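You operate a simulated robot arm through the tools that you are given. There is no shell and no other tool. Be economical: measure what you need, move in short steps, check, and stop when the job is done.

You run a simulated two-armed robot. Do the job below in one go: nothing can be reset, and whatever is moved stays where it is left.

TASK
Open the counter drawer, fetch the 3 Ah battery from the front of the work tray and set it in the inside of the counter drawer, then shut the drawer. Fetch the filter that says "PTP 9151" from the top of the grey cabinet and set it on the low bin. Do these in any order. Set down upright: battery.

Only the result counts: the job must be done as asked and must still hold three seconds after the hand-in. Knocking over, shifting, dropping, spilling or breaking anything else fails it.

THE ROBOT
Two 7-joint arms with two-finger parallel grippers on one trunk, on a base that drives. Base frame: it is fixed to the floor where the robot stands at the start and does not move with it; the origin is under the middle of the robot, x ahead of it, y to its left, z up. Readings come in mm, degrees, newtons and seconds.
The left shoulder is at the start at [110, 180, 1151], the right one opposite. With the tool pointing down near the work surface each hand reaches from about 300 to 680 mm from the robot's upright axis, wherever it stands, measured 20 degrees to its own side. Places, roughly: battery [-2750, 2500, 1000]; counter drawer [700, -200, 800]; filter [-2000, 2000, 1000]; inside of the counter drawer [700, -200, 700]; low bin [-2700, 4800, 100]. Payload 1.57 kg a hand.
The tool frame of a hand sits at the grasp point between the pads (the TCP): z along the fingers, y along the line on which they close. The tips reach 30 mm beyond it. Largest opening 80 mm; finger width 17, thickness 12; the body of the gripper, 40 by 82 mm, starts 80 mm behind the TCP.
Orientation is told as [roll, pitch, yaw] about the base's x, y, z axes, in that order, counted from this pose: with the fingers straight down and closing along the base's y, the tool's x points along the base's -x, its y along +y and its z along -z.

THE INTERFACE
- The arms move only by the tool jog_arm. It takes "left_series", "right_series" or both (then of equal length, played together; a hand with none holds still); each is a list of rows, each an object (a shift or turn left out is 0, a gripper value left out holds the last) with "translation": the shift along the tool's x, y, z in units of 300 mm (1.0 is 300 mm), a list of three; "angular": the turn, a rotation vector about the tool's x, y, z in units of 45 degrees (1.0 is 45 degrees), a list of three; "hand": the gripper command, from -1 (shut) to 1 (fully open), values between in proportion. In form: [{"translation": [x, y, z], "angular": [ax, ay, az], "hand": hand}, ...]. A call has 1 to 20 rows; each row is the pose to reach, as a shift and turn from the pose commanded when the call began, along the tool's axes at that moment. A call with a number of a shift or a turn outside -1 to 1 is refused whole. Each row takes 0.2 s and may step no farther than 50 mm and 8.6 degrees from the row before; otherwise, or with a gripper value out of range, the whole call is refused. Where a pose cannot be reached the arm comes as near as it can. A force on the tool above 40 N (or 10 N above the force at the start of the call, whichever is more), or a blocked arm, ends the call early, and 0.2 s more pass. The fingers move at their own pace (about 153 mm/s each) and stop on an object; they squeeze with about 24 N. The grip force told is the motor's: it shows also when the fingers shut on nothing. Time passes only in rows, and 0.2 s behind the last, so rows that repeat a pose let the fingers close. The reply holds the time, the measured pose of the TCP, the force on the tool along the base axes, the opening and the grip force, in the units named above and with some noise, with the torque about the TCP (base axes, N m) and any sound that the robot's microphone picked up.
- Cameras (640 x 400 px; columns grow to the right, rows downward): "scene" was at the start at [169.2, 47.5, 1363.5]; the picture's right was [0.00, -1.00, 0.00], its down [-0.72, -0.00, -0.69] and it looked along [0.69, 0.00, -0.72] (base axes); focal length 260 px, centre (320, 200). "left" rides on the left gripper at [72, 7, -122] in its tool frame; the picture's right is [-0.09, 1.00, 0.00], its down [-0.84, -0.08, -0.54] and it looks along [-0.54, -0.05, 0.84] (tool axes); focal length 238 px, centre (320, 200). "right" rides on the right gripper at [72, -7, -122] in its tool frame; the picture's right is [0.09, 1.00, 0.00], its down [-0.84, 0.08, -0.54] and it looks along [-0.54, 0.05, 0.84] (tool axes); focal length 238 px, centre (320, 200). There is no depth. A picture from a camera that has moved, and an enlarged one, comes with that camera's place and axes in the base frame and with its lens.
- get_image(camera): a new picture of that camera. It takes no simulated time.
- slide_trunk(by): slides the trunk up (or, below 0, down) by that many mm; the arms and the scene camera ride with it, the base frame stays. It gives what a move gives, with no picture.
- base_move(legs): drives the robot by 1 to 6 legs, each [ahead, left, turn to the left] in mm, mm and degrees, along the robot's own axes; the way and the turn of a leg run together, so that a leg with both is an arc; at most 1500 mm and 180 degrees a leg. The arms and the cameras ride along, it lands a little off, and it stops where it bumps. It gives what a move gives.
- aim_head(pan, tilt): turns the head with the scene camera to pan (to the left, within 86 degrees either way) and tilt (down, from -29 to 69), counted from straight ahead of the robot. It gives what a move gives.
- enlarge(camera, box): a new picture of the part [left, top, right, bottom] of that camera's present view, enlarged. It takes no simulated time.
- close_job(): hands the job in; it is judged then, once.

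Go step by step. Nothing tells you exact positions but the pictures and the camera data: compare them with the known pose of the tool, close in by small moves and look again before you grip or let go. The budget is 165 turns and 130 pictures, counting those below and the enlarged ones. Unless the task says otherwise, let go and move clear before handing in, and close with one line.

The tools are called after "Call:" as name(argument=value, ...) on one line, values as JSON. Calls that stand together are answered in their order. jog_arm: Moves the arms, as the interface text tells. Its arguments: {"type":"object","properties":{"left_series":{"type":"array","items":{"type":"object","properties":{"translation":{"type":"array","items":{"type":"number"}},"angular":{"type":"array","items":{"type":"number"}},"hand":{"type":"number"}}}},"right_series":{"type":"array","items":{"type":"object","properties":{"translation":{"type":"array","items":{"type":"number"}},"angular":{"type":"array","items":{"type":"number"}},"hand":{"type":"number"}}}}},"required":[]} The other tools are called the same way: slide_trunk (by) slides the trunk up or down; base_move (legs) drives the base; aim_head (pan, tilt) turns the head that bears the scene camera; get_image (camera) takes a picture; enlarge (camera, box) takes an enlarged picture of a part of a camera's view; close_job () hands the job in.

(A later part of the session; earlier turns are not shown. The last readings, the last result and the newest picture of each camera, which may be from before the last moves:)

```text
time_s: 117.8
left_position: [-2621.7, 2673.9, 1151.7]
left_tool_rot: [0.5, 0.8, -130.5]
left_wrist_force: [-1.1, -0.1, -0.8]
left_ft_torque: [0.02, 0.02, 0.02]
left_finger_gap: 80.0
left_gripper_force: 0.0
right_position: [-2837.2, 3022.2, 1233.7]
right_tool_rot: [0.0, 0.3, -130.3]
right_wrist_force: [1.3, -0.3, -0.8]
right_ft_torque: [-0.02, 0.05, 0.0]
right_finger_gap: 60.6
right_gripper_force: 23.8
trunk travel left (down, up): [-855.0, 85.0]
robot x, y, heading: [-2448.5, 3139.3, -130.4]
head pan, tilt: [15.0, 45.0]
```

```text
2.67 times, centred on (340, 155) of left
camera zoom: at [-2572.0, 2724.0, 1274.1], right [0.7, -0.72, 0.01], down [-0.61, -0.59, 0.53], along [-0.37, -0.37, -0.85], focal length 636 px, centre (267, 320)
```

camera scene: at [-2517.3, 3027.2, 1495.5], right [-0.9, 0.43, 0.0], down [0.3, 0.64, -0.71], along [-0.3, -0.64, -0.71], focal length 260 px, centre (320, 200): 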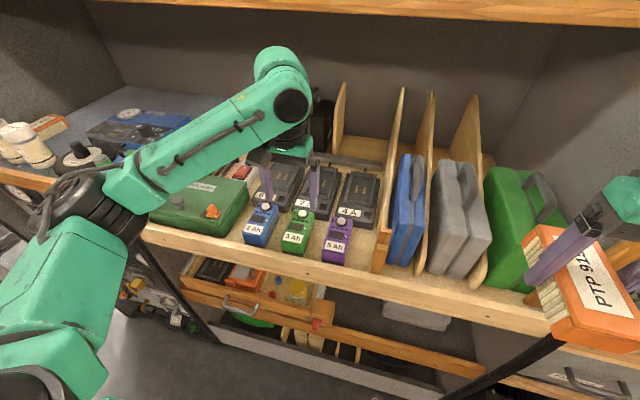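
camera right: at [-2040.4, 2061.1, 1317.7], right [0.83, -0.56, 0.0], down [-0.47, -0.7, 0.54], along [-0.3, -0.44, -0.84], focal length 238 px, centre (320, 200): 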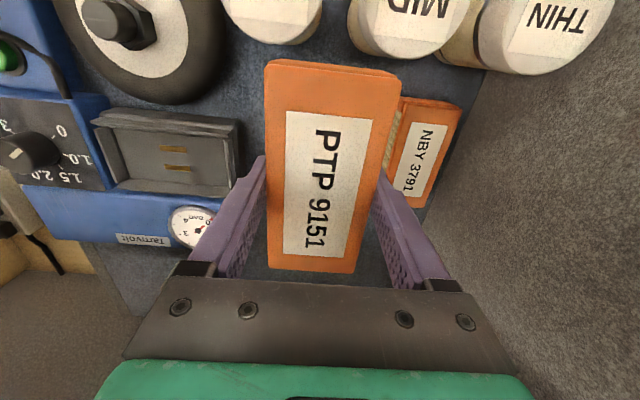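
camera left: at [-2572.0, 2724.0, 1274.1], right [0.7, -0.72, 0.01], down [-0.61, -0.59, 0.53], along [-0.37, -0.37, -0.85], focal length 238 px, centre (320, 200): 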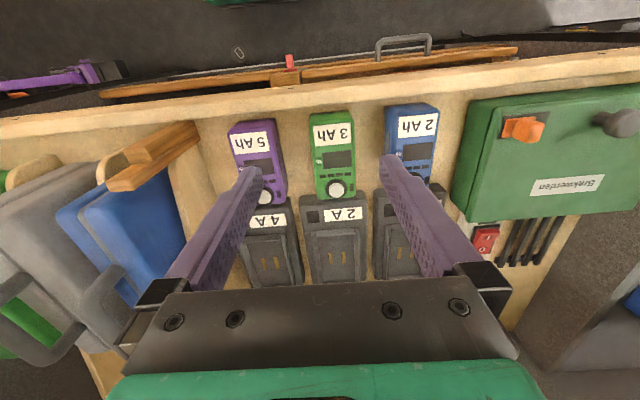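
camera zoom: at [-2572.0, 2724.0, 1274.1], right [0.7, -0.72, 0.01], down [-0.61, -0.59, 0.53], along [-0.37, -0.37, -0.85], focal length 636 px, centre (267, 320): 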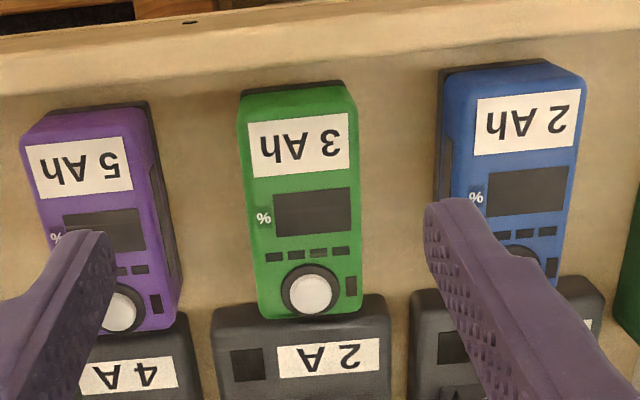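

The battery lies flat, label and knob up, about 54 wide and pointing away from me, centre near (-2648, 2620). I set the opening to 70 and move over it to z ≈ 1010.

Call:
jog_arm(left_series=[{"translation": [-0.08, 0.02, 0.05], "hand": 0.75}, {"translation": [-0.15, 0.05, 0.12], "hand": 0.75}, {"translation": [-0.18, 0.05, 0.24], "hand": 0.75}, {"translation": [-0.18, 0.05, 0.36], "hand": 0.75}, {"translation": [-0.18, 0.05, 0.45], "hand": 0.75}, {"translation": [-0.18, 0.05, 0.45], "hand": 0.75}])

Call:
get_image(camera="left")

Call:
enlarge(camera="scene", box=[210, 110, 410, 280])

```text
time_s: 119.2
left_position: [-2643.7, 2626.3, 1018.0]
left_tool_rot: [0.4, 1.0, -130.5]
left_wrist_force: [-0.1, -0.4, 0.2]
left_ft_torque: [-0.02, 0.02, -0.01]
left_finger_gap: 70.2
left_gripper_force: 0.0
right_position: [-2835.8, 3022.6, 1235.0]
right_tool_rot: [0.0, 0.3, -130.3]
right_wrist_force: [0.2, -0.7, -1.3]
right_ft_torque: [0.0, -0.01, -0.04]
right_finger_gap: 60.5
right_gripper_force: 24.1
trunk travel left (down, up): [-855.0, 85.0]
robot x, y, heading: [-2448.0, 3142.4, -130.4]
head pan, tilt: [15.0, 45.0]
```

```text
75 pictures are left
camera left: at [-2594.4, 2676.2, 1139.5], right [0.7, -0.72, 0.01], down [-0.61, -0.59, 0.53], along [-0.37, -0.37, -0.85], focal length 238 px, centre (320, 200)
```

left: 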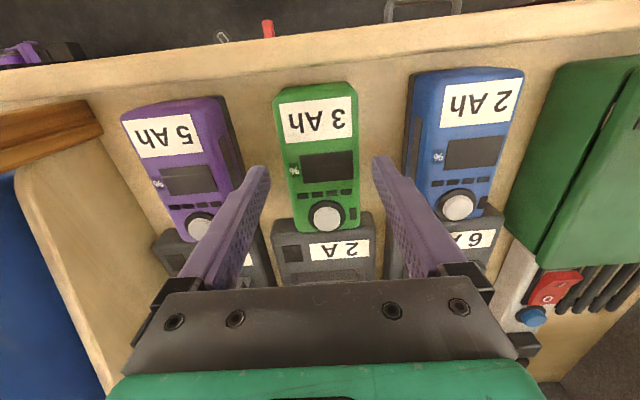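

```text
2.35 times, centred on (310, 195) of scene
camera zoom: at [-2517.6, 3027.3, 1495.5], right [-0.9, 0.43, 0.0], down [0.3, 0.64, -0.71], along [-0.3, -0.64, -0.71], focal length 612 px, centre (344, 212)
```

zoom: 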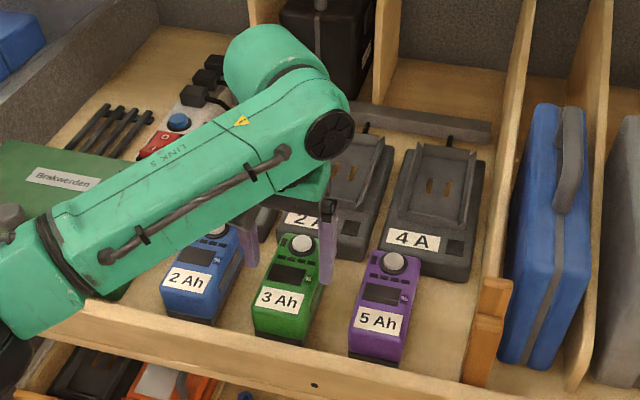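

Fingers are centred over the green battery; its top is near z 975 and the tray floor near 920. I lower 50 mm and look before closing.

Call:
jog_arm(left_series=[{"translation": [0, 0, 0.06]}, {"translation": [0, 0, 0.12]}, {"translation": [0, 0, 0.17]}, {"translation": [0, 0, 0.17]}])

Call:
get_image(camera="left")

```text
time_s: 120.2
left_position: [-2642.2, 2625.6, 966.2]
left_tool_rot: [0.5, 1.0, -130.6]
left_wrist_force: [-0.6, -0.7, 0.4]
left_ft_torque: [-0.01, -0.01, 0.0]
left_finger_gap: 69.8
left_gripper_force: 0.0
right_position: [-2836.1, 3021.7, 1234.7]
right_tool_rot: [-0.1, 0.3, -130.3]
right_wrist_force: [-0.6, -0.1, -1.9]
right_ft_torque: [0.02, 0.0, -0.03]
right_finger_gap: 60.8
right_gripper_force: 24.4
trunk travel left (down, up): [-855.0, 85.0]
robot x, y, heading: [-2446.7, 3138.0, -130.5]
head pan, tilt: [15.0, 45.0]
```

```text
73 pictures are left
camera left: at [-2593.8, 2674.9, 1088.7], right [0.7, -0.72, 0.01], down [-0.61, -0.59, 0.53], along [-0.37, -0.37, -0.85], focal length 238 px, centre (320, 200)
```

left: 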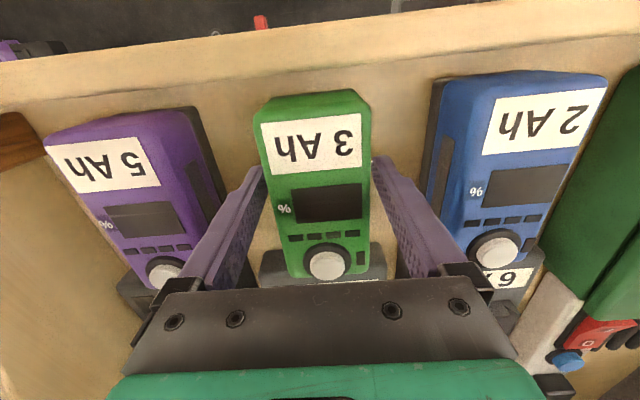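

Well straddled. I close and lift.

Call:
jog_arm(left_series=[{"hand": -1}, {"hand": -1}, {"hand": -1}, {"hand": -1}, {"translation": [0, 0, -0.08]}, {"translation": [0, 0, -0.2]}, {"translation": [0, 0, -0.35]}, {"translation": [0, 0, -0.5]}, {"translation": [0, 0, -0.6]}, {"translation": [0, 0, -0.6]}])

Call:
get_image(camera="scene")

Call:
get_image(camera="left")

```text
time_s: 122.4
left_position: [-2645.5, 2621.8, 1145.8]
left_tool_rot: [0.5, 1.0, -130.5]
left_wrist_force: [-0.2, -0.5, -4.7]
left_ft_torque: [0.04, -0.02, 0.0]
left_finger_gap: 57.7
left_gripper_force: 24.5
right_position: [-2837.3, 3021.2, 1235.6]
right_tool_rot: [0.0, 0.3, -130.3]
right_wrist_force: [0.4, -0.2, -1.6]
right_ft_torque: [-0.04, 0.0, 0.0]
right_finger_gap: 60.4
right_gripper_force: 24.3
trunk travel left (down, up): [-855.0, 85.0]
robot x, y, heading: [-2446.2, 3139.4, -130.3]
head pan, tilt: [15.0, 45.0]
```

```text
72 pictures are left
camera scene: at [-2518.3, 3025.9, 1495.3], right [-0.9, 0.43, 0.0], down [0.31, 0.64, -0.71], along [-0.3, -0.64, -0.71], focal length 260 px, centre (320, 200)
```

scene: 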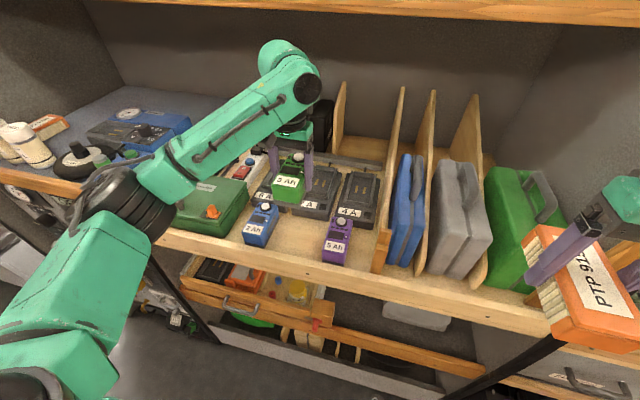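

```text
71 pictures are left
camera left: at [-2595.9, 2671.9, 1268.2], right [0.7, -0.72, 0.01], down [-0.61, -0.59, 0.53], along [-0.37, -0.37, -0.85], focal length 238 px, centre (320, 200)
```

left: 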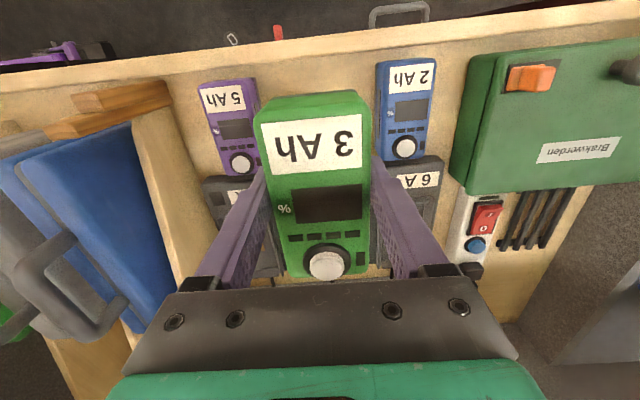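

Battery is held securely. I back into the corridor centre, tuck the left hand in, turn along the corridor and look towards the low bin.

Call:
base_move(legs=[[-170, 0, 0]])

Call:
jog_arm(left_series=[{"translation": [0.1, 0, -0.05]}, {"translation": [0.2, 0, -0.1]}, {"translation": [0.3, 0, -0.15]}, {"translation": [0.4, 0, -0.15]}, {"translation": [0.4, 0, -0.15]}])

Call:
base_move(legs=[[0, 0, -90]])

Call:
aim_head(pan=-30, tilt=30)

Call:
get_image(camera="scene")

```text
time_s: 123.9
left_position: [-2535.9, 2750.3, 1144.6]
left_tool_rot: [0.5, 1.1, -130.5]
left_wrist_force: [0.5, -0.8, -4.7]
left_ft_torque: [0.06, -0.03, 0.01]
left_finger_gap: 57.9
left_gripper_force: 23.9
right_position: [-2728.0, 3147.7, 1233.0]
right_tool_rot: [0.0, 0.6, -130.3]
right_wrist_force: [0.1, -0.7, -1.9]
right_ft_torque: [0.04, -0.02, 0.0]
right_finger_gap: 60.6
right_gripper_force: 24.1
trunk travel left (down, up): [-855.0, 85.0]
robot x, y, heading: [-2338.9, 3266.3, -130.6]
head pan, tilt: [15.0, 45.0]
```

```text
time_s: 125.1
left_position: [-2456.2, 2844.4, 1192.6]
left_tool_rot: [0.6, 1.0, -130.6]
left_wrist_force: [0.5, -0.5, -5.1]
left_ft_torque: [0.02, -0.03, 0.01]
left_finger_gap: 57.7
left_gripper_force: 23.6
right_position: [-2726.9, 3150.2, 1234.9]
right_tool_rot: [0.0, 0.4, -130.4]
right_wrist_force: [-0.4, -0.6, -1.2]
right_ft_torque: [0.01, -0.03, 0.02]
right_finger_gap: 60.9
right_gripper_force: 23.9
trunk travel left (down, up): [-855.0, 85.0]
robot x, y, heading: [-2339.2, 3265.0, -130.7]
head pan, tilt: [15.0, 45.0]
```

```text
time_s: 129.3
left_position: [-2761.1, 3391.8, 1192.5]
left_tool_rot: [0.6, 0.9, 138.9]
left_wrist_force: [0.9, 0.6, -4.7]
left_ft_torque: [-0.06, 0.0, 0.02]
left_finger_gap: 57.5
left_gripper_force: 24.6
right_position: [-2451.3, 3656.1, 1236.0]
right_tool_rot: [0.0, 0.5, 139.1]
right_wrist_force: [-0.2, 0.4, -0.6]
right_ft_torque: [-0.03, 0.03, 0.0]
right_finger_gap: 61.1
right_gripper_force: 24.2
trunk travel left (down, up): [-855.0, 85.0]
robot x, y, heading: [-2337.4, 3270.9, 139.1]
head pan, tilt: [15.0, 45.0]
```

```text
time_s: 130.4
left_position: [-2759.3, 3391.1, 1193.1]
left_tool_rot: [0.5, 0.9, 138.9]
left_wrist_force: [0.3, 0.0, -3.8]
left_ft_torque: [-0.03, -0.03, 0.0]
left_finger_gap: 58.0
left_gripper_force: 23.5
right_position: [-2451.8, 3656.2, 1235.1]
right_tool_rot: [0.1, 0.3, 139.1]
right_wrist_force: [1.2, 0.8, -2.2]
right_ft_torque: [0.01, -0.01, -0.01]
right_finger_gap: 60.6
right_gripper_force: 24.4
trunk travel left (down, up): [-855.0, 85.0]
robot x, y, heading: [-2336.9, 3269.6, 138.9]
head pan, tilt: [-30.0, 30.0]
```

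```text
70 pictures are left
camera scene: at [-2407.1, 3387.1, 1518.0], right [0.95, 0.32, 0.0], down [0.16, -0.47, -0.87], along [-0.28, 0.82, -0.5], focal length 260 px, centre (320, 200)
```

scene: 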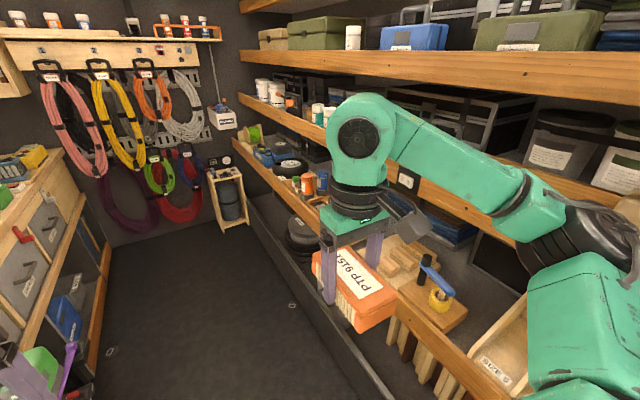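

The low bin should be at the foot of the right-hand racks about 1270 mm further. I drive on, turn to face them and look down.

Call:
base_move(legs=[[1050, 60, 1], [0, 0, -90]])

Call:
aim_head(pan=0, tilt=50)

Call:
get_image(camera="scene")

```text
time_s: 139.7
left_position: [-3071.2, 4340.0, 1192.0]
left_tool_rot: [0.5, 1.0, 50.5]
left_wrist_force: [0.0, -0.1, -4.7]
left_ft_torque: [-0.1, 0.05, 0.01]
left_finger_gap: 57.9
left_gripper_force: 24.0
right_position: [-2796.7, 4038.4, 1233.8]
right_tool_rot: [0.0, 0.4, 50.7]
right_wrist_force: [-0.6, 0.0, -1.3]
right_ft_torque: [-0.01, 0.02, -0.01]
right_finger_gap: 60.6
right_gripper_force: 24.3
trunk travel left (down, up): [-855.0, 85.0]
robot x, y, heading: [-3180.1, 3916.6, 50.7]
head pan, tilt: [-30.0, 30.0]
```

```text
time_s: 140.7
left_position: [-3071.0, 4339.4, 1192.6]
left_tool_rot: [0.5, 1.0, 50.6]
left_wrist_force: [0.4, 0.3, -4.4]
left_ft_torque: [-0.06, 0.02, 0.0]
left_finger_gap: 57.8
left_gripper_force: 24.3
right_position: [-2797.5, 4038.6, 1235.6]
right_tool_rot: [0.1, 0.3, 50.7]
right_wrist_force: [0.2, 0.3, -1.4]
right_ft_torque: [0.0, -0.01, 0.01]
right_finger_gap: 60.5
right_gripper_force: 24.2
trunk travel left (down, up): [-855.0, 85.0]
robot x, y, heading: [-3184.0, 3911.5, 50.5]
head pan, tilt: [0.0, 50.0]
```

```text
69 pictures are left
camera scene: at [-3102.6, 4013.5, 1488.5], right [0.77, -0.64, 0.0], down [-0.49, -0.59, -0.64], along [0.41, 0.5, -0.77], focal length 260 px, centre (320, 200)
```

scene: 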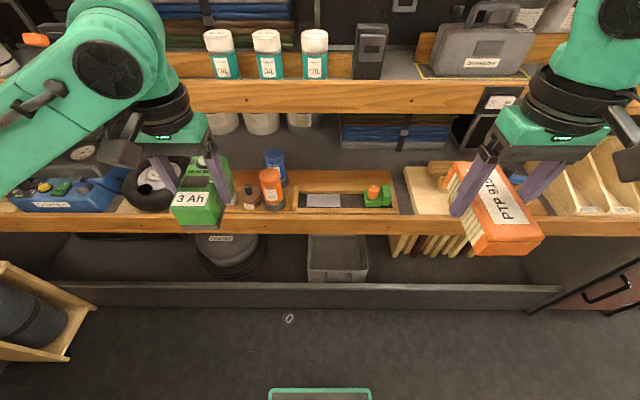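

The low bin must be the long grey trough at the foot of the rack (its middle fits the given place; the little tub inside does not). I lower the trunk to look into it.

Call:
slide_trunk(by=-550)

Call:
aim_head(pan=0, tilt=40)

Call:
get_image(camera="scene")

```text
refused: -550 is not a number from -400 to 400
```

```text
time_s: 141.4
left_position: [-3070.7, 4339.5, 1192.7]
left_tool_rot: [0.4, 1.0, 50.5]
left_wrist_force: [0.6, 0.1, -4.4]
left_ft_torque: [-0.04, 0.04, -0.02]
left_finger_gap: 57.9
left_gripper_force: 23.9
right_position: [-2797.1, 4038.5, 1234.3]
right_tool_rot: [0.0, 0.4, 50.8]
right_wrist_force: [0.0, 0.4, -1.9]
right_ft_torque: [-0.04, 0.01, -0.05]
right_finger_gap: 60.8
right_gripper_force: 24.0
trunk travel left (down, up): [-855.0, 85.0]
robot x, y, heading: [-3185.1, 3911.2, 50.7]
head pan, tilt: [0.0, 40.0]
```

```text
68 pictures are left
camera scene: at [-3097.5, 4019.8, 1502.6], right [0.77, -0.64, 0.0], down [-0.41, -0.5, -0.77], along [0.49, 0.59, -0.64], focal length 260 px, centre (320, 200)
```

scene: 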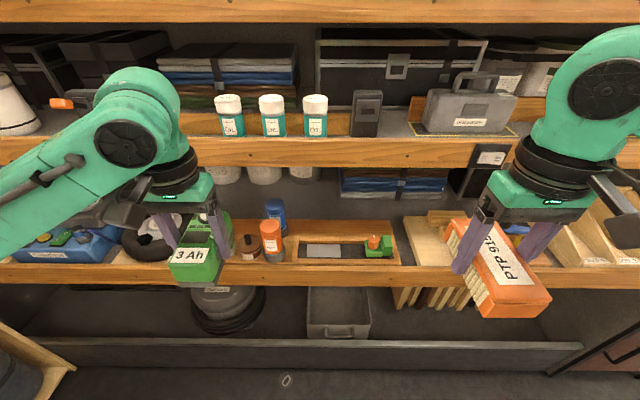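

Call:
slide_trunk(by=-400)

Call:
aim_head(pan=0, tilt=45)

Call:
get_image(camera="scene")

```text
time_s: 145.2
left_position: [-3071.4, 4339.0, 793.4]
left_tool_rot: [0.5, 1.0, 50.5]
left_wrist_force: [-0.4, -0.3, -5.3]
left_ft_torque: [-0.02, 0.04, -0.02]
left_finger_gap: 58.0
left_gripper_force: 24.1
right_position: [-2797.9, 4039.3, 835.1]
right_tool_rot: [-0.1, 0.3, 50.6]
right_wrist_force: [0.8, -0.1, -1.5]
right_ft_torque: [-0.01, -0.02, -0.02]
right_finger_gap: 60.8
right_gripper_force: 23.7
trunk travel left (down, up): [-455.0, 485.0]
robot x, y, heading: [-3182.6, 3912.9, 50.6]
head pan, tilt: [0.0, 40.0]
```

```text
time_s: 145.9
left_position: [-3072.4, 4339.4, 791.9]
left_tool_rot: [0.5, 1.0, 50.5]
left_wrist_force: [-0.1, -0.6, -5.6]
left_ft_torque: [-0.05, 0.02, 0.0]
left_finger_gap: 57.8
left_gripper_force: 23.8
right_position: [-2797.2, 4038.3, 834.1]
right_tool_rot: [0.0, 0.4, 50.7]
right_wrist_force: [0.7, 0.8, -0.2]
right_ft_torque: [0.0, 0.0, 0.02]
right_finger_gap: 60.6
right_gripper_force: 23.9
trunk travel left (down, up): [-455.0, 485.0]
robot x, y, heading: [-3184.4, 3913.0, 50.3]
head pan, tilt: [0.0, 45.0]
```

```text
67 pictures are left
camera scene: at [-3100.1, 4016.7, 1095.4], right [0.77, -0.64, 0.0], down [-0.45, -0.55, -0.71], along [0.45, 0.55, -0.71], focal length 260 px, centre (320, 200)
```

scene: 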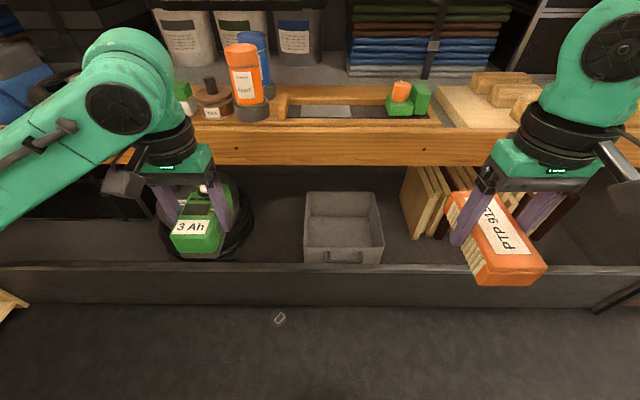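

The trough's rim is at z ≈ 290 and the shelf lip above at ≈ 740; there is a free gap about 215 wide between the drum and the tub. I tuck the battery hand to the side, then shift left so the gap is before the right hand.

Call:
jog_arm(left_series=[{"translation": [0.08, 0.05, -0.05]}, {"translation": [0.16, 0.15, -0.1]}, {"translation": [0.24, 0.25, -0.15]}, {"translation": [0.32, 0.35, -0.2]}, {"translation": [0.4, 0.45, -0.25]}, {"translation": [0.48, 0.55, -0.3]}, {"translation": [0.5, 0.65, -0.33]}, {"translation": [0.5, 0.65, -0.33]}])

Call:
base_move(legs=[[0, 340, -0.5]])

Call:
slide_trunk(by=-150)

Call:
get_image(camera="scene")

```text
time_s: 147.7
left_position: [-3216.7, 4383.4, 872.7]
left_tool_rot: [0.4, 1.0, 50.5]
left_wrist_force: [0.3, 0.3, -3.1]
left_ft_torque: [-0.04, 0.03, 0.01]
left_finger_gap: 57.6
left_gripper_force: 23.4
left hand out of reach, approached as far as the arm can: row 4, 5, 6, 7, 8
right_position: [-2798.2, 4038.4, 834.1]
right_tool_rot: [-0.1, 0.3, 50.7]
right_wrist_force: [-0.1, 0.1, -1.6]
right_ft_torque: [0.02, 0.04, 0.01]
right_finger_gap: 60.8
right_gripper_force: 23.4
trunk travel left (down, up): [-455.0, 485.0]
robot x, y, heading: [-3178.8, 3915.7, 50.7]
head pan, tilt: [0.0, 45.0]
```

```text
time_s: 149.9
left_position: [-3477.6, 4602.8, 872.7]
left_tool_rot: [0.4, 1.0, 50.0]
left_wrist_force: [-0.1, 0.4, -4.3]
left_ft_torque: [-0.05, 0.04, 0.03]
left_finger_gap: 57.8
left_gripper_force: 24.2
right_position: [-3059.9, 4254.8, 835.3]
right_tool_rot: [-0.1, 0.4, 50.4]
right_wrist_force: [0.4, -0.1, -2.4]
right_ft_torque: [0.01, -0.01, -0.01]
right_finger_gap: 60.4
right_gripper_force: 23.7
trunk travel left (down, up): [-455.0, 485.0]
robot x, y, heading: [-3445.3, 4136.3, 50.0]
head pan, tilt: [0.0, 45.0]
```

```text
time_s: 151.7
left_position: [-3476.2, 4602.0, 722.1]
left_tool_rot: [0.4, 1.0, 50.1]
left_wrist_force: [-1.1, -0.4, -5.0]
left_ft_torque: [-0.07, 0.03, -0.01]
left_finger_gap: 57.8
left_gripper_force: 23.8
right_position: [-3061.3, 4253.8, 684.8]
right_tool_rot: [0.0, 0.3, 50.4]
right_wrist_force: [-0.1, 0.7, -1.1]
right_ft_torque: [-0.03, -0.02, 0.01]
right_finger_gap: 60.7
right_gripper_force: 23.9
trunk travel left (down, up): [-305.0, 635.0]
robot x, y, heading: [-3444.1, 4131.8, 50.1]
head pan, tilt: [0.0, 45.0]
```

```text
66 pictures are left
camera scene: at [-3363.4, 4234.9, 945.4], right [0.77, -0.64, 0.0], down [-0.45, -0.54, -0.71], along [0.45, 0.54, -0.71], focal length 260 px, centre (320, 200)
```

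scene: 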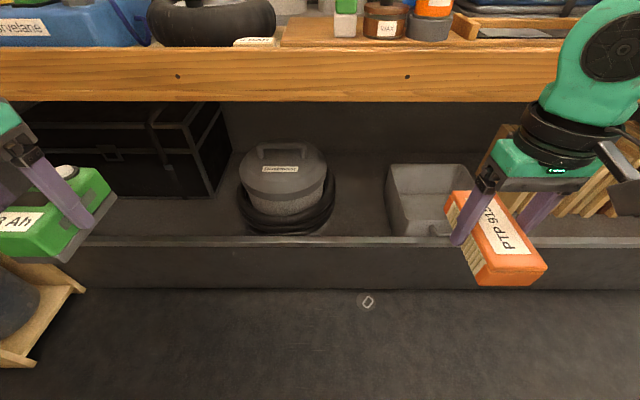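

The gap is now ahead-right (about 168 right). I lower the trunk, drive up to the trough, and bring the filter in over the rim with the hand at z ≈ 400.

Call:
slide_trunk(by=-220)

Call:
base_move(legs=[[140, 0, 0]])

Call:
get_image(camera="scene")

```text
time_s: 154.0
left_position: [-3476.0, 4601.7, 502.0]
left_tool_rot: [0.5, 1.0, 50.1]
left_wrist_force: [1.2, 0.1, -4.8]
left_ft_torque: [-0.04, 0.06, 0.01]
left_finger_gap: 57.7
left_gripper_force: 23.8
right_position: [-3060.4, 4255.4, 464.9]
right_tool_rot: [0.0, 0.4, 50.4]
right_wrist_force: [-1.5, 0.4, -2.9]
right_ft_torque: [0.0, 0.0, -0.02]
right_finger_gap: 60.7
right_gripper_force: 23.7
trunk travel left (down, up): [-85.0, 855.0]
robot x, y, heading: [-3447.1, 4135.0, 50.2]
head pan, tilt: [0.0, 45.0]
```

```text
time_s: 155.3
left_position: [-3387.1, 4709.9, 502.3]
left_tool_rot: [0.5, 1.1, 50.0]
left_wrist_force: [0.1, 0.2, -4.5]
left_ft_torque: [-0.04, 0.04, 0.01]
left_finger_gap: 58.0
left_gripper_force: 24.0
right_position: [-2970.0, 4361.8, 466.0]
right_tool_rot: [0.0, 0.4, 50.3]
right_wrist_force: [0.4, -0.3, 0.1]
right_ft_torque: [0.0, -0.03, 0.03]
right_finger_gap: 60.7
right_gripper_force: 24.0
trunk travel left (down, up): [-85.0, 855.0]
robot x, y, heading: [-3355.5, 4245.0, 50.1]
head pan, tilt: [0.0, 45.0]
```

```text
65 pictures are left
camera scene: at [-3273.6, 4342.1, 725.4], right [0.77, -0.64, 0.0], down [-0.45, -0.54, -0.71], along [0.45, 0.54, -0.71], focal length 260 px, centre (320, 200)
```

scene: 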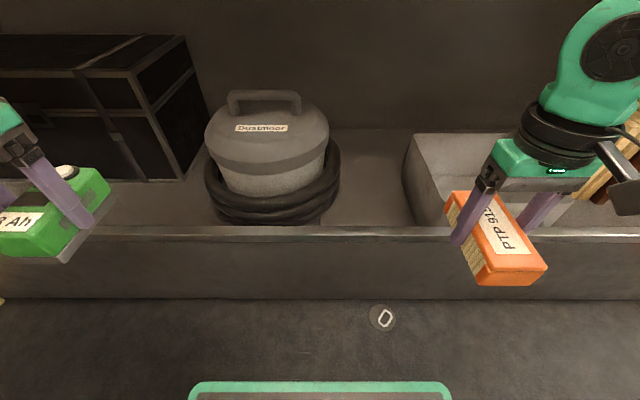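

Good view: rim top z ≈ 289, its inner side at 485 ahead; the gap is centred about 180 right. I move the filter forward over the rim at z ≈ 390.

Call:
jog_arm(right_series=[{"translation": [-0.1, 0.03, 0.08]}, {"translation": [-0.22, 0.06, 0.16]}, {"translation": [-0.35, 0.09, 0.22]}, {"translation": [-0.5, 0.12, 0.25]}, {"translation": [-0.64, 0.135, 0.25]}, {"translation": [-0.77, 0.135, 0.25]}, {"translation": [-0.87, 0.135, 0.25]}, {"translation": [-0.87, 0.135, 0.25]}])

Call:
get_image(camera="scene")

Call:
get_image(camera="right")

```text
time_s: 157.1
left_position: [-3387.0, 4709.1, 502.3]
left_tool_rot: [0.5, 1.0, 50.1]
left_wrist_force: [-0.5, -0.2, -5.2]
left_ft_torque: [-0.04, 0.02, -0.03]
left_finger_gap: 58.0
left_gripper_force: 24.4
right_position: [-2844.6, 4580.1, 386.7]
right_tool_rot: [0.0, 0.2, 50.3]
right_wrist_force: [0.4, 0.4, -1.1]
right_ft_torque: [-0.01, 0.01, -0.05]
right_finger_gap: 60.9
right_gripper_force: 24.0
right hand out of reach, approached as far as the arm can: row 7, 8
trunk travel left (down, up): [-85.0, 855.0]
robot x, y, heading: [-3355.2, 4237.9, 49.8]
head pan, tilt: [0.0, 45.0]
```

```text
64 pictures are left
camera scene: at [-3273.6, 4342.1, 725.4], right [0.77, -0.64, 0.0], down [-0.45, -0.54, -0.71], along [0.45, 0.54, -0.71], focal length 260 px, centre (320, 200)
```

scene: 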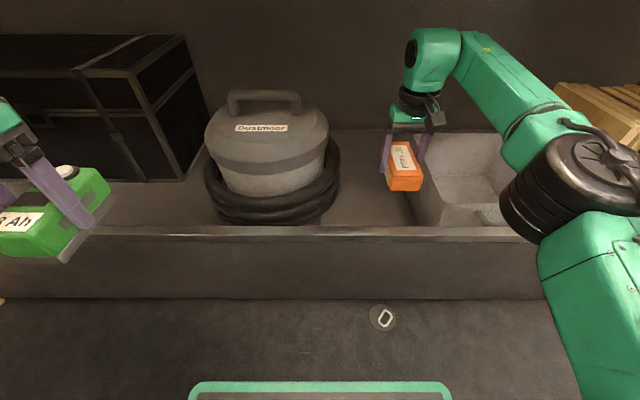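

```text
63 pictures are left
camera right: at [-2884.6, 4519.8, 508.5], right [-0.82, 0.57, 0.0], down [0.48, 0.7, 0.54], along [0.3, 0.44, -0.84], focal length 238 px, centre (320, 200)
```

right: 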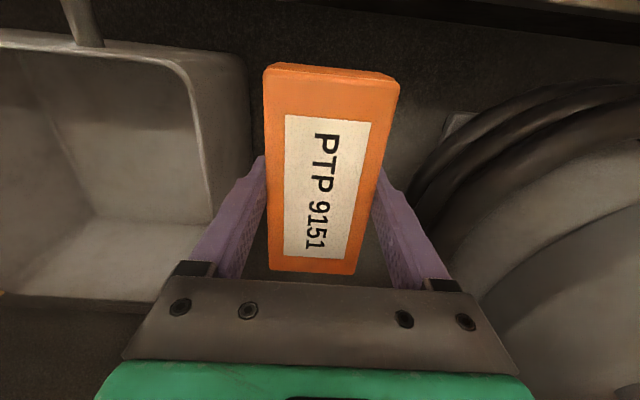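

The filter is over the gap with room on both sides. I descend 110 mm and check the arm against the rim.

Call:
jog_arm(right_series=[{"translation": [0, 0.02, 0.1]}, {"translation": [0, 0.05, 0.2]}, {"translation": [0, 0.05, 0.3]}, {"translation": [0, 0.05, 0.37]}, {"translation": [0, 0.05, 0.37]}])

Call:
get_image(camera="scene")

Call:
get_image(camera="right")

```text
time_s: 158.3
left_position: [-3387.2, 4709.5, 501.4]
left_tool_rot: [0.5, 1.0, 50.1]
left_wrist_force: [0.3, 0.5, -4.3]
left_ft_torque: [-0.06, 0.05, 0.01]
left_finger_gap: 58.0
left_gripper_force: 23.7
right_position: [-2856.1, 4587.9, 275.2]
right_tool_rot: [-0.1, 0.3, 50.3]
right_wrist_force: [-0.1, 0.6, -1.3]
right_ft_torque: [-0.04, -0.02, 0.01]
right_finger_gap: 60.7
right_gripper_force: 24.4
trunk travel left (down, up): [-85.0, 855.0]
robot x, y, heading: [-3355.3, 4242.5, 50.2]
head pan, tilt: [0.0, 45.0]
```

```text
62 pictures are left
camera scene: at [-3273.5, 4342.2, 725.3], right [0.77, -0.64, 0.0], down [-0.45, -0.54, -0.71], along [0.45, 0.54, -0.71], focal length 260 px, centre (320, 200)
```

scene: 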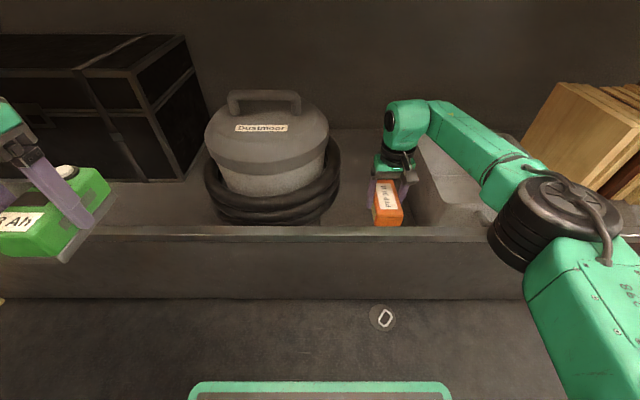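

```text
61 pictures are left
camera right: at [-2897.1, 4527.0, 396.2], right [-0.82, 0.57, 0.0], down [0.48, 0.7, 0.54], along [0.3, 0.44, -0.84], focal length 238 px, centre (320, 200)
```

right: 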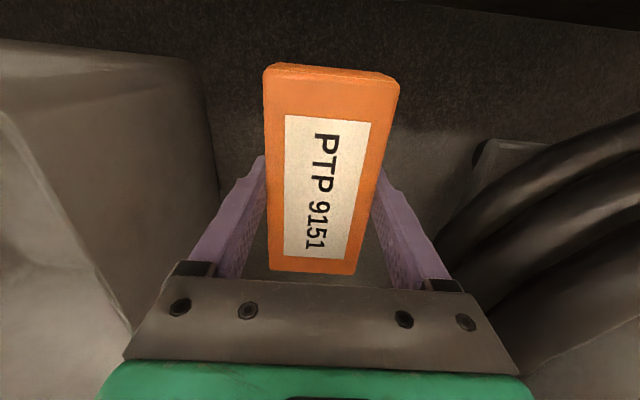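

Clearances look fine and the elbow stays well above the rim. I continue down another 60 mm.

Call:
jog_arm(right_series=[{"translation": [0, 0, 0.08]}, {"translation": [0, 0, 0.14]}, {"translation": [0, 0, 0.18]}, {"translation": [0, 0, 0.21]}, {"translation": [0, 0, 0.21]}])

Call:
get_image(camera="right")

Call:
enlarge(camera="scene", box=[320, 140, 460, 250])

```text
time_s: 159.5
left_position: [-3388.0, 4709.5, 501.9]
left_tool_rot: [0.5, 1.0, 50.0]
left_wrist_force: [0.0, 0.6, -4.2]
left_ft_torque: [-0.06, 0.0, -0.01]
left_finger_gap: 57.8
left_gripper_force: 23.9
right_position: [-2856.9, 4587.2, 213.1]
right_tool_rot: [0.0, 0.5, 50.3]
right_wrist_force: [0.1, -0.5, -2.1]
right_ft_torque: [0.02, 0.04, -0.02]
right_finger_gap: 60.5
right_gripper_force: 23.5
trunk travel left (down, up): [-85.0, 855.0]
robot x, y, heading: [-3354.7, 4243.7, 50.0]
head pan, tilt: [0.0, 45.0]
```

```text
60 pictures are left
camera right: at [-2896.6, 4527.5, 334.4], right [-0.82, 0.57, 0.0], down [0.48, 0.7, 0.54], along [0.3, 0.44, -0.84], focal length 238 px, centre (320, 200)
```

right: 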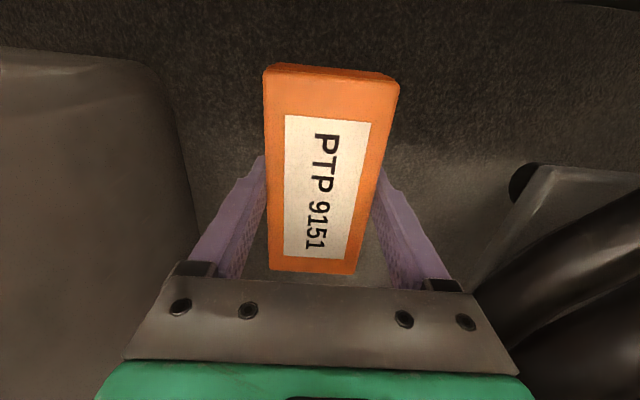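

```text
3.64 times, centred on (390, 195) of scene
camera zoom: at [-3273.5, 4342.2, 725.3], right [0.77, -0.64, 0.0], down [-0.45, -0.54, -0.71], along [0.45, 0.54, -0.71], focal length 946 px, centre (66, 218)
```

zoom: 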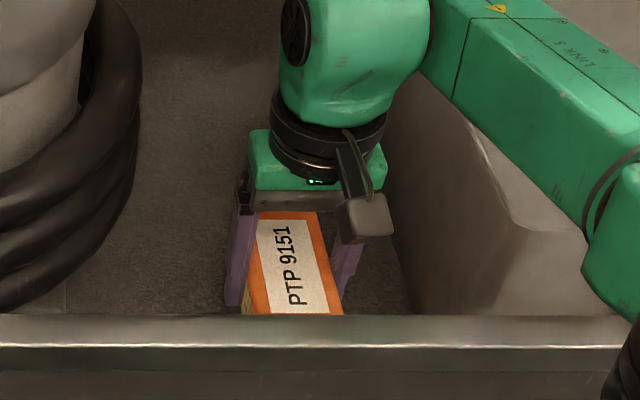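

I keep lowering in small steps and watch the force for the touch.

Call:
jog_arm(right_series=[{"translation": [0, 0, 0.05]}, {"translation": [0, 0, 0.08]}, {"translation": [0, 0, 0.11]}, {"translation": [0, 0, 0.13]}, {"translation": [0, 0, 0.13]}])

Call:
get_image(camera="right")

```text
time_s: 160.7
left_position: [-3388.1, 4710.6, 501.8]
left_tool_rot: [0.4, 0.9, 50.1]
left_wrist_force: [-0.1, -0.5, -4.8]
left_ft_torque: [-0.04, 0.06, 0.04]
left_finger_gap: 58.1
left_gripper_force: 23.8
right_position: [-2859.0, 4583.7, 174.3]
right_tool_rot: [-0.1, 0.3, 50.2]
right_wrist_force: [-0.2, -0.2, -1.5]
right_ft_torque: [-0.04, 0.02, 0.01]
right_finger_gap: 60.6
right_gripper_force: 23.9
right hand out of reach, approached as far as the arm can: row 4, 5
trunk travel left (down, up): [-85.0, 855.0]
robot x, y, heading: [-3354.9, 4238.0, 49.8]
head pan, tilt: [0.0, 45.0]
```

```text
58 pictures are left
camera right: at [-2899.3, 4523.8, 295.4], right [-0.82, 0.57, 0.0], down [0.48, 0.69, 0.54], along [0.3, 0.44, -0.84], focal length 238 px, centre (320, 200)
```

right: 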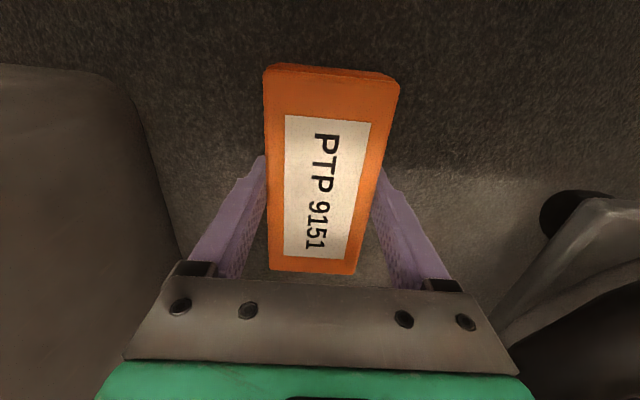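

The arm is at its limit, so I lower with the trunk in small steps.

Call:
slide_trunk(by=-15)

Call:
slide_trunk(by=-10)

Call:
get_image(camera="right")

Call:
get_image(camera="scene")

```text
time_s: 161.2
left_position: [-3389.7, 4708.5, 489.9]
left_tool_rot: [0.5, 0.8, 50.0]
left_wrist_force: [-0.4, 0.4, -4.7]
left_ft_torque: [-0.03, 0.0, 0.02]
left_finger_gap: 57.8
left_gripper_force: 24.1
right_position: [-2858.4, 4584.8, 169.8]
right_tool_rot: [0.2, -0.2, 50.2]
right_wrist_force: [-6.0, -7.3, 20.3]
right_ft_torque: [-0.81, -0.35, -0.34]
right_finger_gap: 60.4
right_gripper_force: 24.2
trunk travel left (down, up): [-73.0, 867.0]
robot x, y, heading: [-3356.8, 4238.7, 49.9]
head pan, tilt: [0.0, 45.0]
stopped: the force on the tool passed its limit (the readings are from after the stop); the commanded pose is now the measured one
```

```text
time_s: 161.6
left_position: [-3388.1, 4708.6, 487.7]
left_tool_rot: [0.4, 0.9, 50.1]
left_wrist_force: [0.5, -0.5, -3.7]
left_ft_torque: [0.0, 0.01, 0.03]
left_finger_gap: 57.7
left_gripper_force: 24.2
right_position: [-2859.1, 4585.6, 169.6]
right_tool_rot: [0.2, -0.1, 50.0]
right_wrist_force: [-6.7, -8.2, 23.9]
right_ft_torque: [-0.92, -0.35, -0.39]
right_finger_gap: 60.7
right_gripper_force: 24.6
trunk travel left (down, up): [-70.0, 870.0]
robot x, y, heading: [-3355.5, 4240.7, 50.0]
head pan, tilt: [0.0, 45.0]
stopped: the force on the tool passed its limit (the readings are from after the stop); the commanded pose is now the measured one
```

```text
57 pictures are left
camera right: at [-2898.8, 4524.4, 291.2], right [-0.82, 0.57, 0.0], down [0.48, 0.69, 0.54], along [0.31, 0.45, -0.84], focal length 238 px, centre (320, 200)
```

right: 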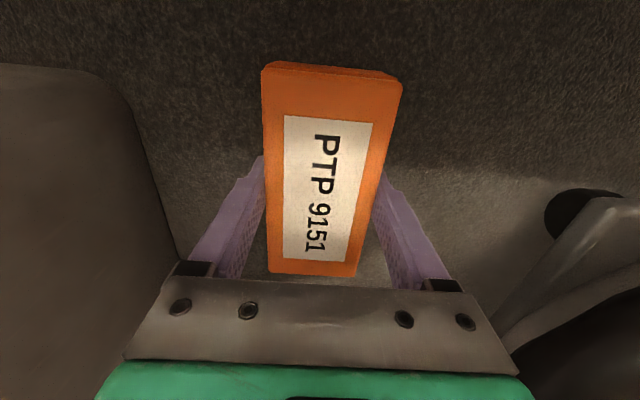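

```text
56 pictures are left
camera scene: at [-3275.9, 4340.1, 710.5], right [0.77, -0.64, 0.0], down [-0.45, -0.54, -0.71], along [0.46, 0.54, -0.7], focal length 260 px, centre (320, 200)
```

scene: 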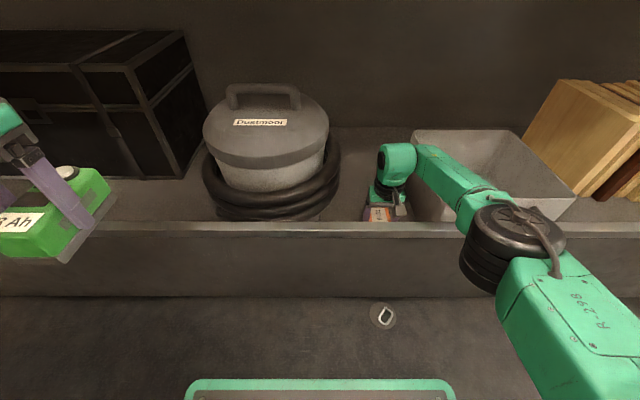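

The box touched down: force about 24 N from the floor at z ≈ 135. I ease off 2 mm, then open the fingers.

Call:
slide_trunk(by=2)

Call:
jog_arm(right_series=[{"hand": -0.2}, {"hand": 0.7}, {"hand": 1}, {"hand": 1}, {"hand": 1}])

Call:
get_image(camera="right")

```text
time_s: 162.1
left_position: [-3388.1, 4707.7, 489.0]
left_tool_rot: [0.3, 0.8, 50.0]
left_wrist_force: [1.2, -0.3, -4.7]
left_ft_torque: [-0.01, 0.03, -0.02]
left_finger_gap: 58.1
left_gripper_force: 24.2
right_position: [-2859.1, 4585.9, 170.9]
right_tool_rot: [0.2, 0.0, 50.0]
right_wrist_force: [-4.9, -7.0, 19.3]
right_ft_torque: [-0.56, -0.43, -0.5]
right_finger_gap: 60.7
right_gripper_force: 24.6
trunk travel left (down, up): [-72.0, 868.0]
robot x, y, heading: [-3357.8, 4242.7, 50.2]
head pan, tilt: [0.0, 45.0]
```

```text
time_s: 163.3
left_position: [-3388.2, 4707.3, 488.7]
left_tool_rot: [0.4, 0.9, 50.0]
left_wrist_force: [0.4, 0.2, -4.5]
left_ft_torque: [0.0, 0.04, -0.02]
left_finger_gap: 57.7
left_gripper_force: 24.0
right_position: [-2860.0, 4587.0, 170.1]
right_tool_rot: [0.4, -0.2, 50.1]
right_wrist_force: [-14.4, 7.4, 16.1]
right_ft_torque: [-0.34, -0.05, -0.31]
right_finger_gap: 66.0
right_gripper_force: 0.1
trunk travel left (down, up): [-72.0, 868.0]
robot x, y, heading: [-3352.7, 4241.8, 50.1]
head pan, tilt: [0.0, 45.0]
```

```text
55 pictures are left
camera right: at [-2899.4, 4525.4, 291.2], right [-0.82, 0.57, 0.01], down [0.48, 0.69, 0.54], along [0.31, 0.45, -0.84], focal length 238 px, centre (320, 200)
```

right: 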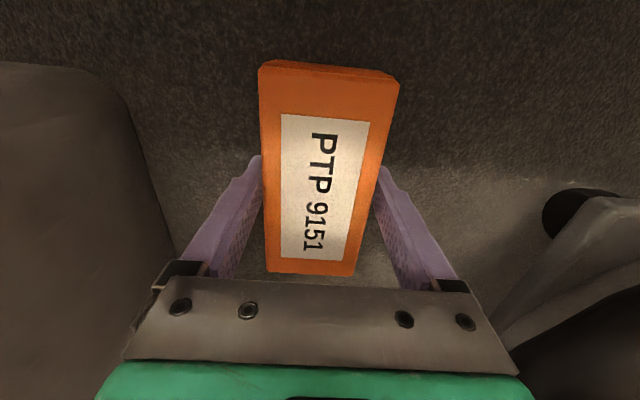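

The right finger is blocked at 66 mm, by the tub beside it. I relax the opening to just free the box and stop pressing on the tub.

Call:
jog_arm(right_series=[{"hand": 0.6}, {"hand": 0.6}])

Call:
enlarge(camera="right", box=[100, 40, 500, 300])

Call:
enlarge(camera="scene", box=[320, 110, 500, 250])

```text
time_s: 163.9
left_position: [-3386.9, 4709.5, 489.0]
left_tool_rot: [0.5, 0.9, 50.0]
left_wrist_force: [-0.3, -0.4, -4.9]
left_ft_torque: [-0.01, 0.03, 0.01]
left_finger_gap: 57.8
left_gripper_force: 24.0
right_position: [-2856.4, 4582.8, 170.6]
right_tool_rot: [0.0, -0.2, 49.7]
right_wrist_force: [8.4, -2.9, 18.4]
right_ft_torque: [0.04, 0.07, -0.1]
right_finger_gap: 63.9
right_gripper_force: 0.0
trunk travel left (down, up): [-72.0, 868.0]
robot x, y, heading: [-3355.9, 4235.7, 49.9]
head pan, tilt: [0.0, 45.0]
```

```text
1.54 times, centred on (300, 170) of right
camera zoom: at [-2896.4, 4523.1, 291.0], right [-0.82, 0.57, 0.0], down [0.48, 0.69, 0.55], along [0.31, 0.45, -0.84], focal length 367 px, centre (351, 246)
```

zoom: 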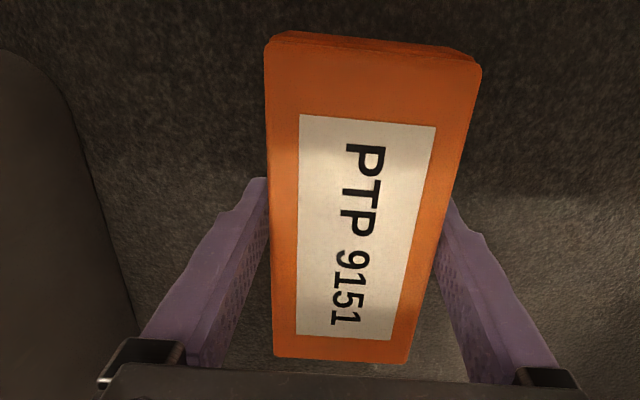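

```text
2.86 times, centred on (410, 180) of scene
camera zoom: at [-3274.8, 4340.3, 712.5], right [0.77, -0.64, 0.0], down [-0.45, -0.54, -0.71], along [0.46, 0.54, -0.71], focal length 743 px, centre (63, 257)
```

zoom: 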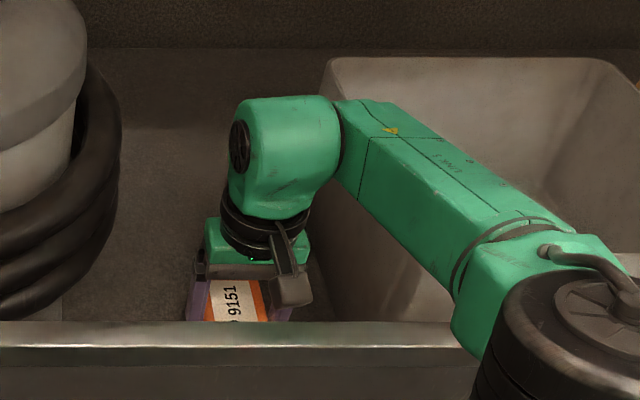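

The box is free and standing on the trough floor. I raise the trunk slightly and check that it stays put.

Call:
slide_trunk(by=20)

Call:
get_image(camera="right")

```text
time_s: 164.6
left_position: [-3387.0, 4709.9, 508.1]
left_tool_rot: [0.5, 0.9, 50.1]
left_wrist_force: [0.3, -0.7, -5.0]
left_ft_torque: [-0.04, 0.04, 0.0]
left_finger_gap: 57.9
left_gripper_force: 23.8
right_position: [-2858.4, 4585.4, 187.4]
right_tool_rot: [0.2, 0.2, 50.2]
right_wrist_force: [0.0, -0.3, 0.0]
right_ft_torque: [0.02, 0.01, 0.02]
right_finger_gap: 64.2
right_gripper_force: 0.1
trunk travel left (down, up): [-92.0, 848.0]
robot x, y, heading: [-3357.3, 4244.0, 50.0]
head pan, tilt: [0.0, 45.0]
```

```text
52 pictures are left
camera right: at [-2898.6, 4524.8, 308.6], right [-0.82, 0.57, 0.0], down [0.48, 0.69, 0.54], along [0.3, 0.45, -0.84], focal length 238 px, centre (320, 200)
```

right: 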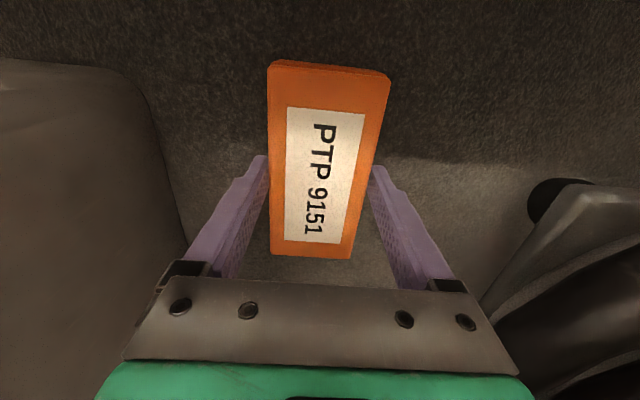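

The filter stays on the floor. I raise further, then back the base out.

Call:
slide_trunk(by=180)

Call:
base_move(legs=[[-330, 0, 0]])

Call:
get_image(camera="scene")

```text
time_s: 166.6
left_position: [-3386.7, 4709.2, 688.3]
left_tool_rot: [0.6, 1.0, 50.0]
left_wrist_force: [0.4, -0.3, -3.6]
left_ft_torque: [-0.03, 0.01, 0.01]
left_finger_gap: 57.9
left_gripper_force: 23.7
right_position: [-2858.7, 4585.7, 368.9]
right_tool_rot: [0.2, 0.1, 50.0]
right_wrist_force: [0.0, -0.3, -0.1]
right_ft_torque: [0.02, 0.01, -0.02]
right_finger_gap: 63.9
right_gripper_force: 0.0
trunk travel left (down, up): [-272.0, 668.0]
robot x, y, heading: [-3357.8, 4242.8, 50.2]
head pan, tilt: [0.0, 45.0]
```

```text
time_s: 168.8
left_position: [-3598.4, 4457.6, 688.9]
left_tool_rot: [0.5, 1.0, 50.2]
left_wrist_force: [1.4, -0.1, -5.1]
left_ft_torque: [-0.01, 0.02, -0.02]
left_finger_gap: 57.4
left_gripper_force: 23.7
right_position: [-3070.2, 4334.2, 367.9]
right_tool_rot: [0.2, 0.1, 50.2]
right_wrist_force: [0.8, -0.2, 0.3]
right_ft_torque: [-0.02, -0.01, 0.01]
right_finger_gap: 64.2
right_gripper_force: 0.0
trunk travel left (down, up): [-272.0, 668.0]
robot x, y, heading: [-3569.7, 3990.8, 50.2]
head pan, tilt: [0.0, 45.0]
```

```text
51 pictures are left
camera scene: at [-3484.7, 4090.2, 912.1], right [0.77, -0.64, 0.0], down [-0.45, -0.54, -0.71], along [0.45, 0.54, -0.71], focal length 260 px, centre (320, 200)
```

scene: 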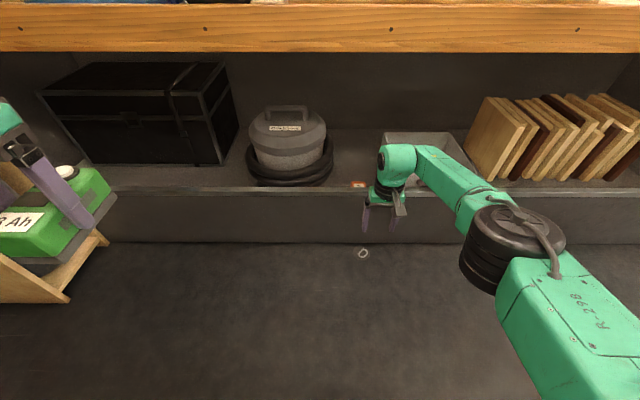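

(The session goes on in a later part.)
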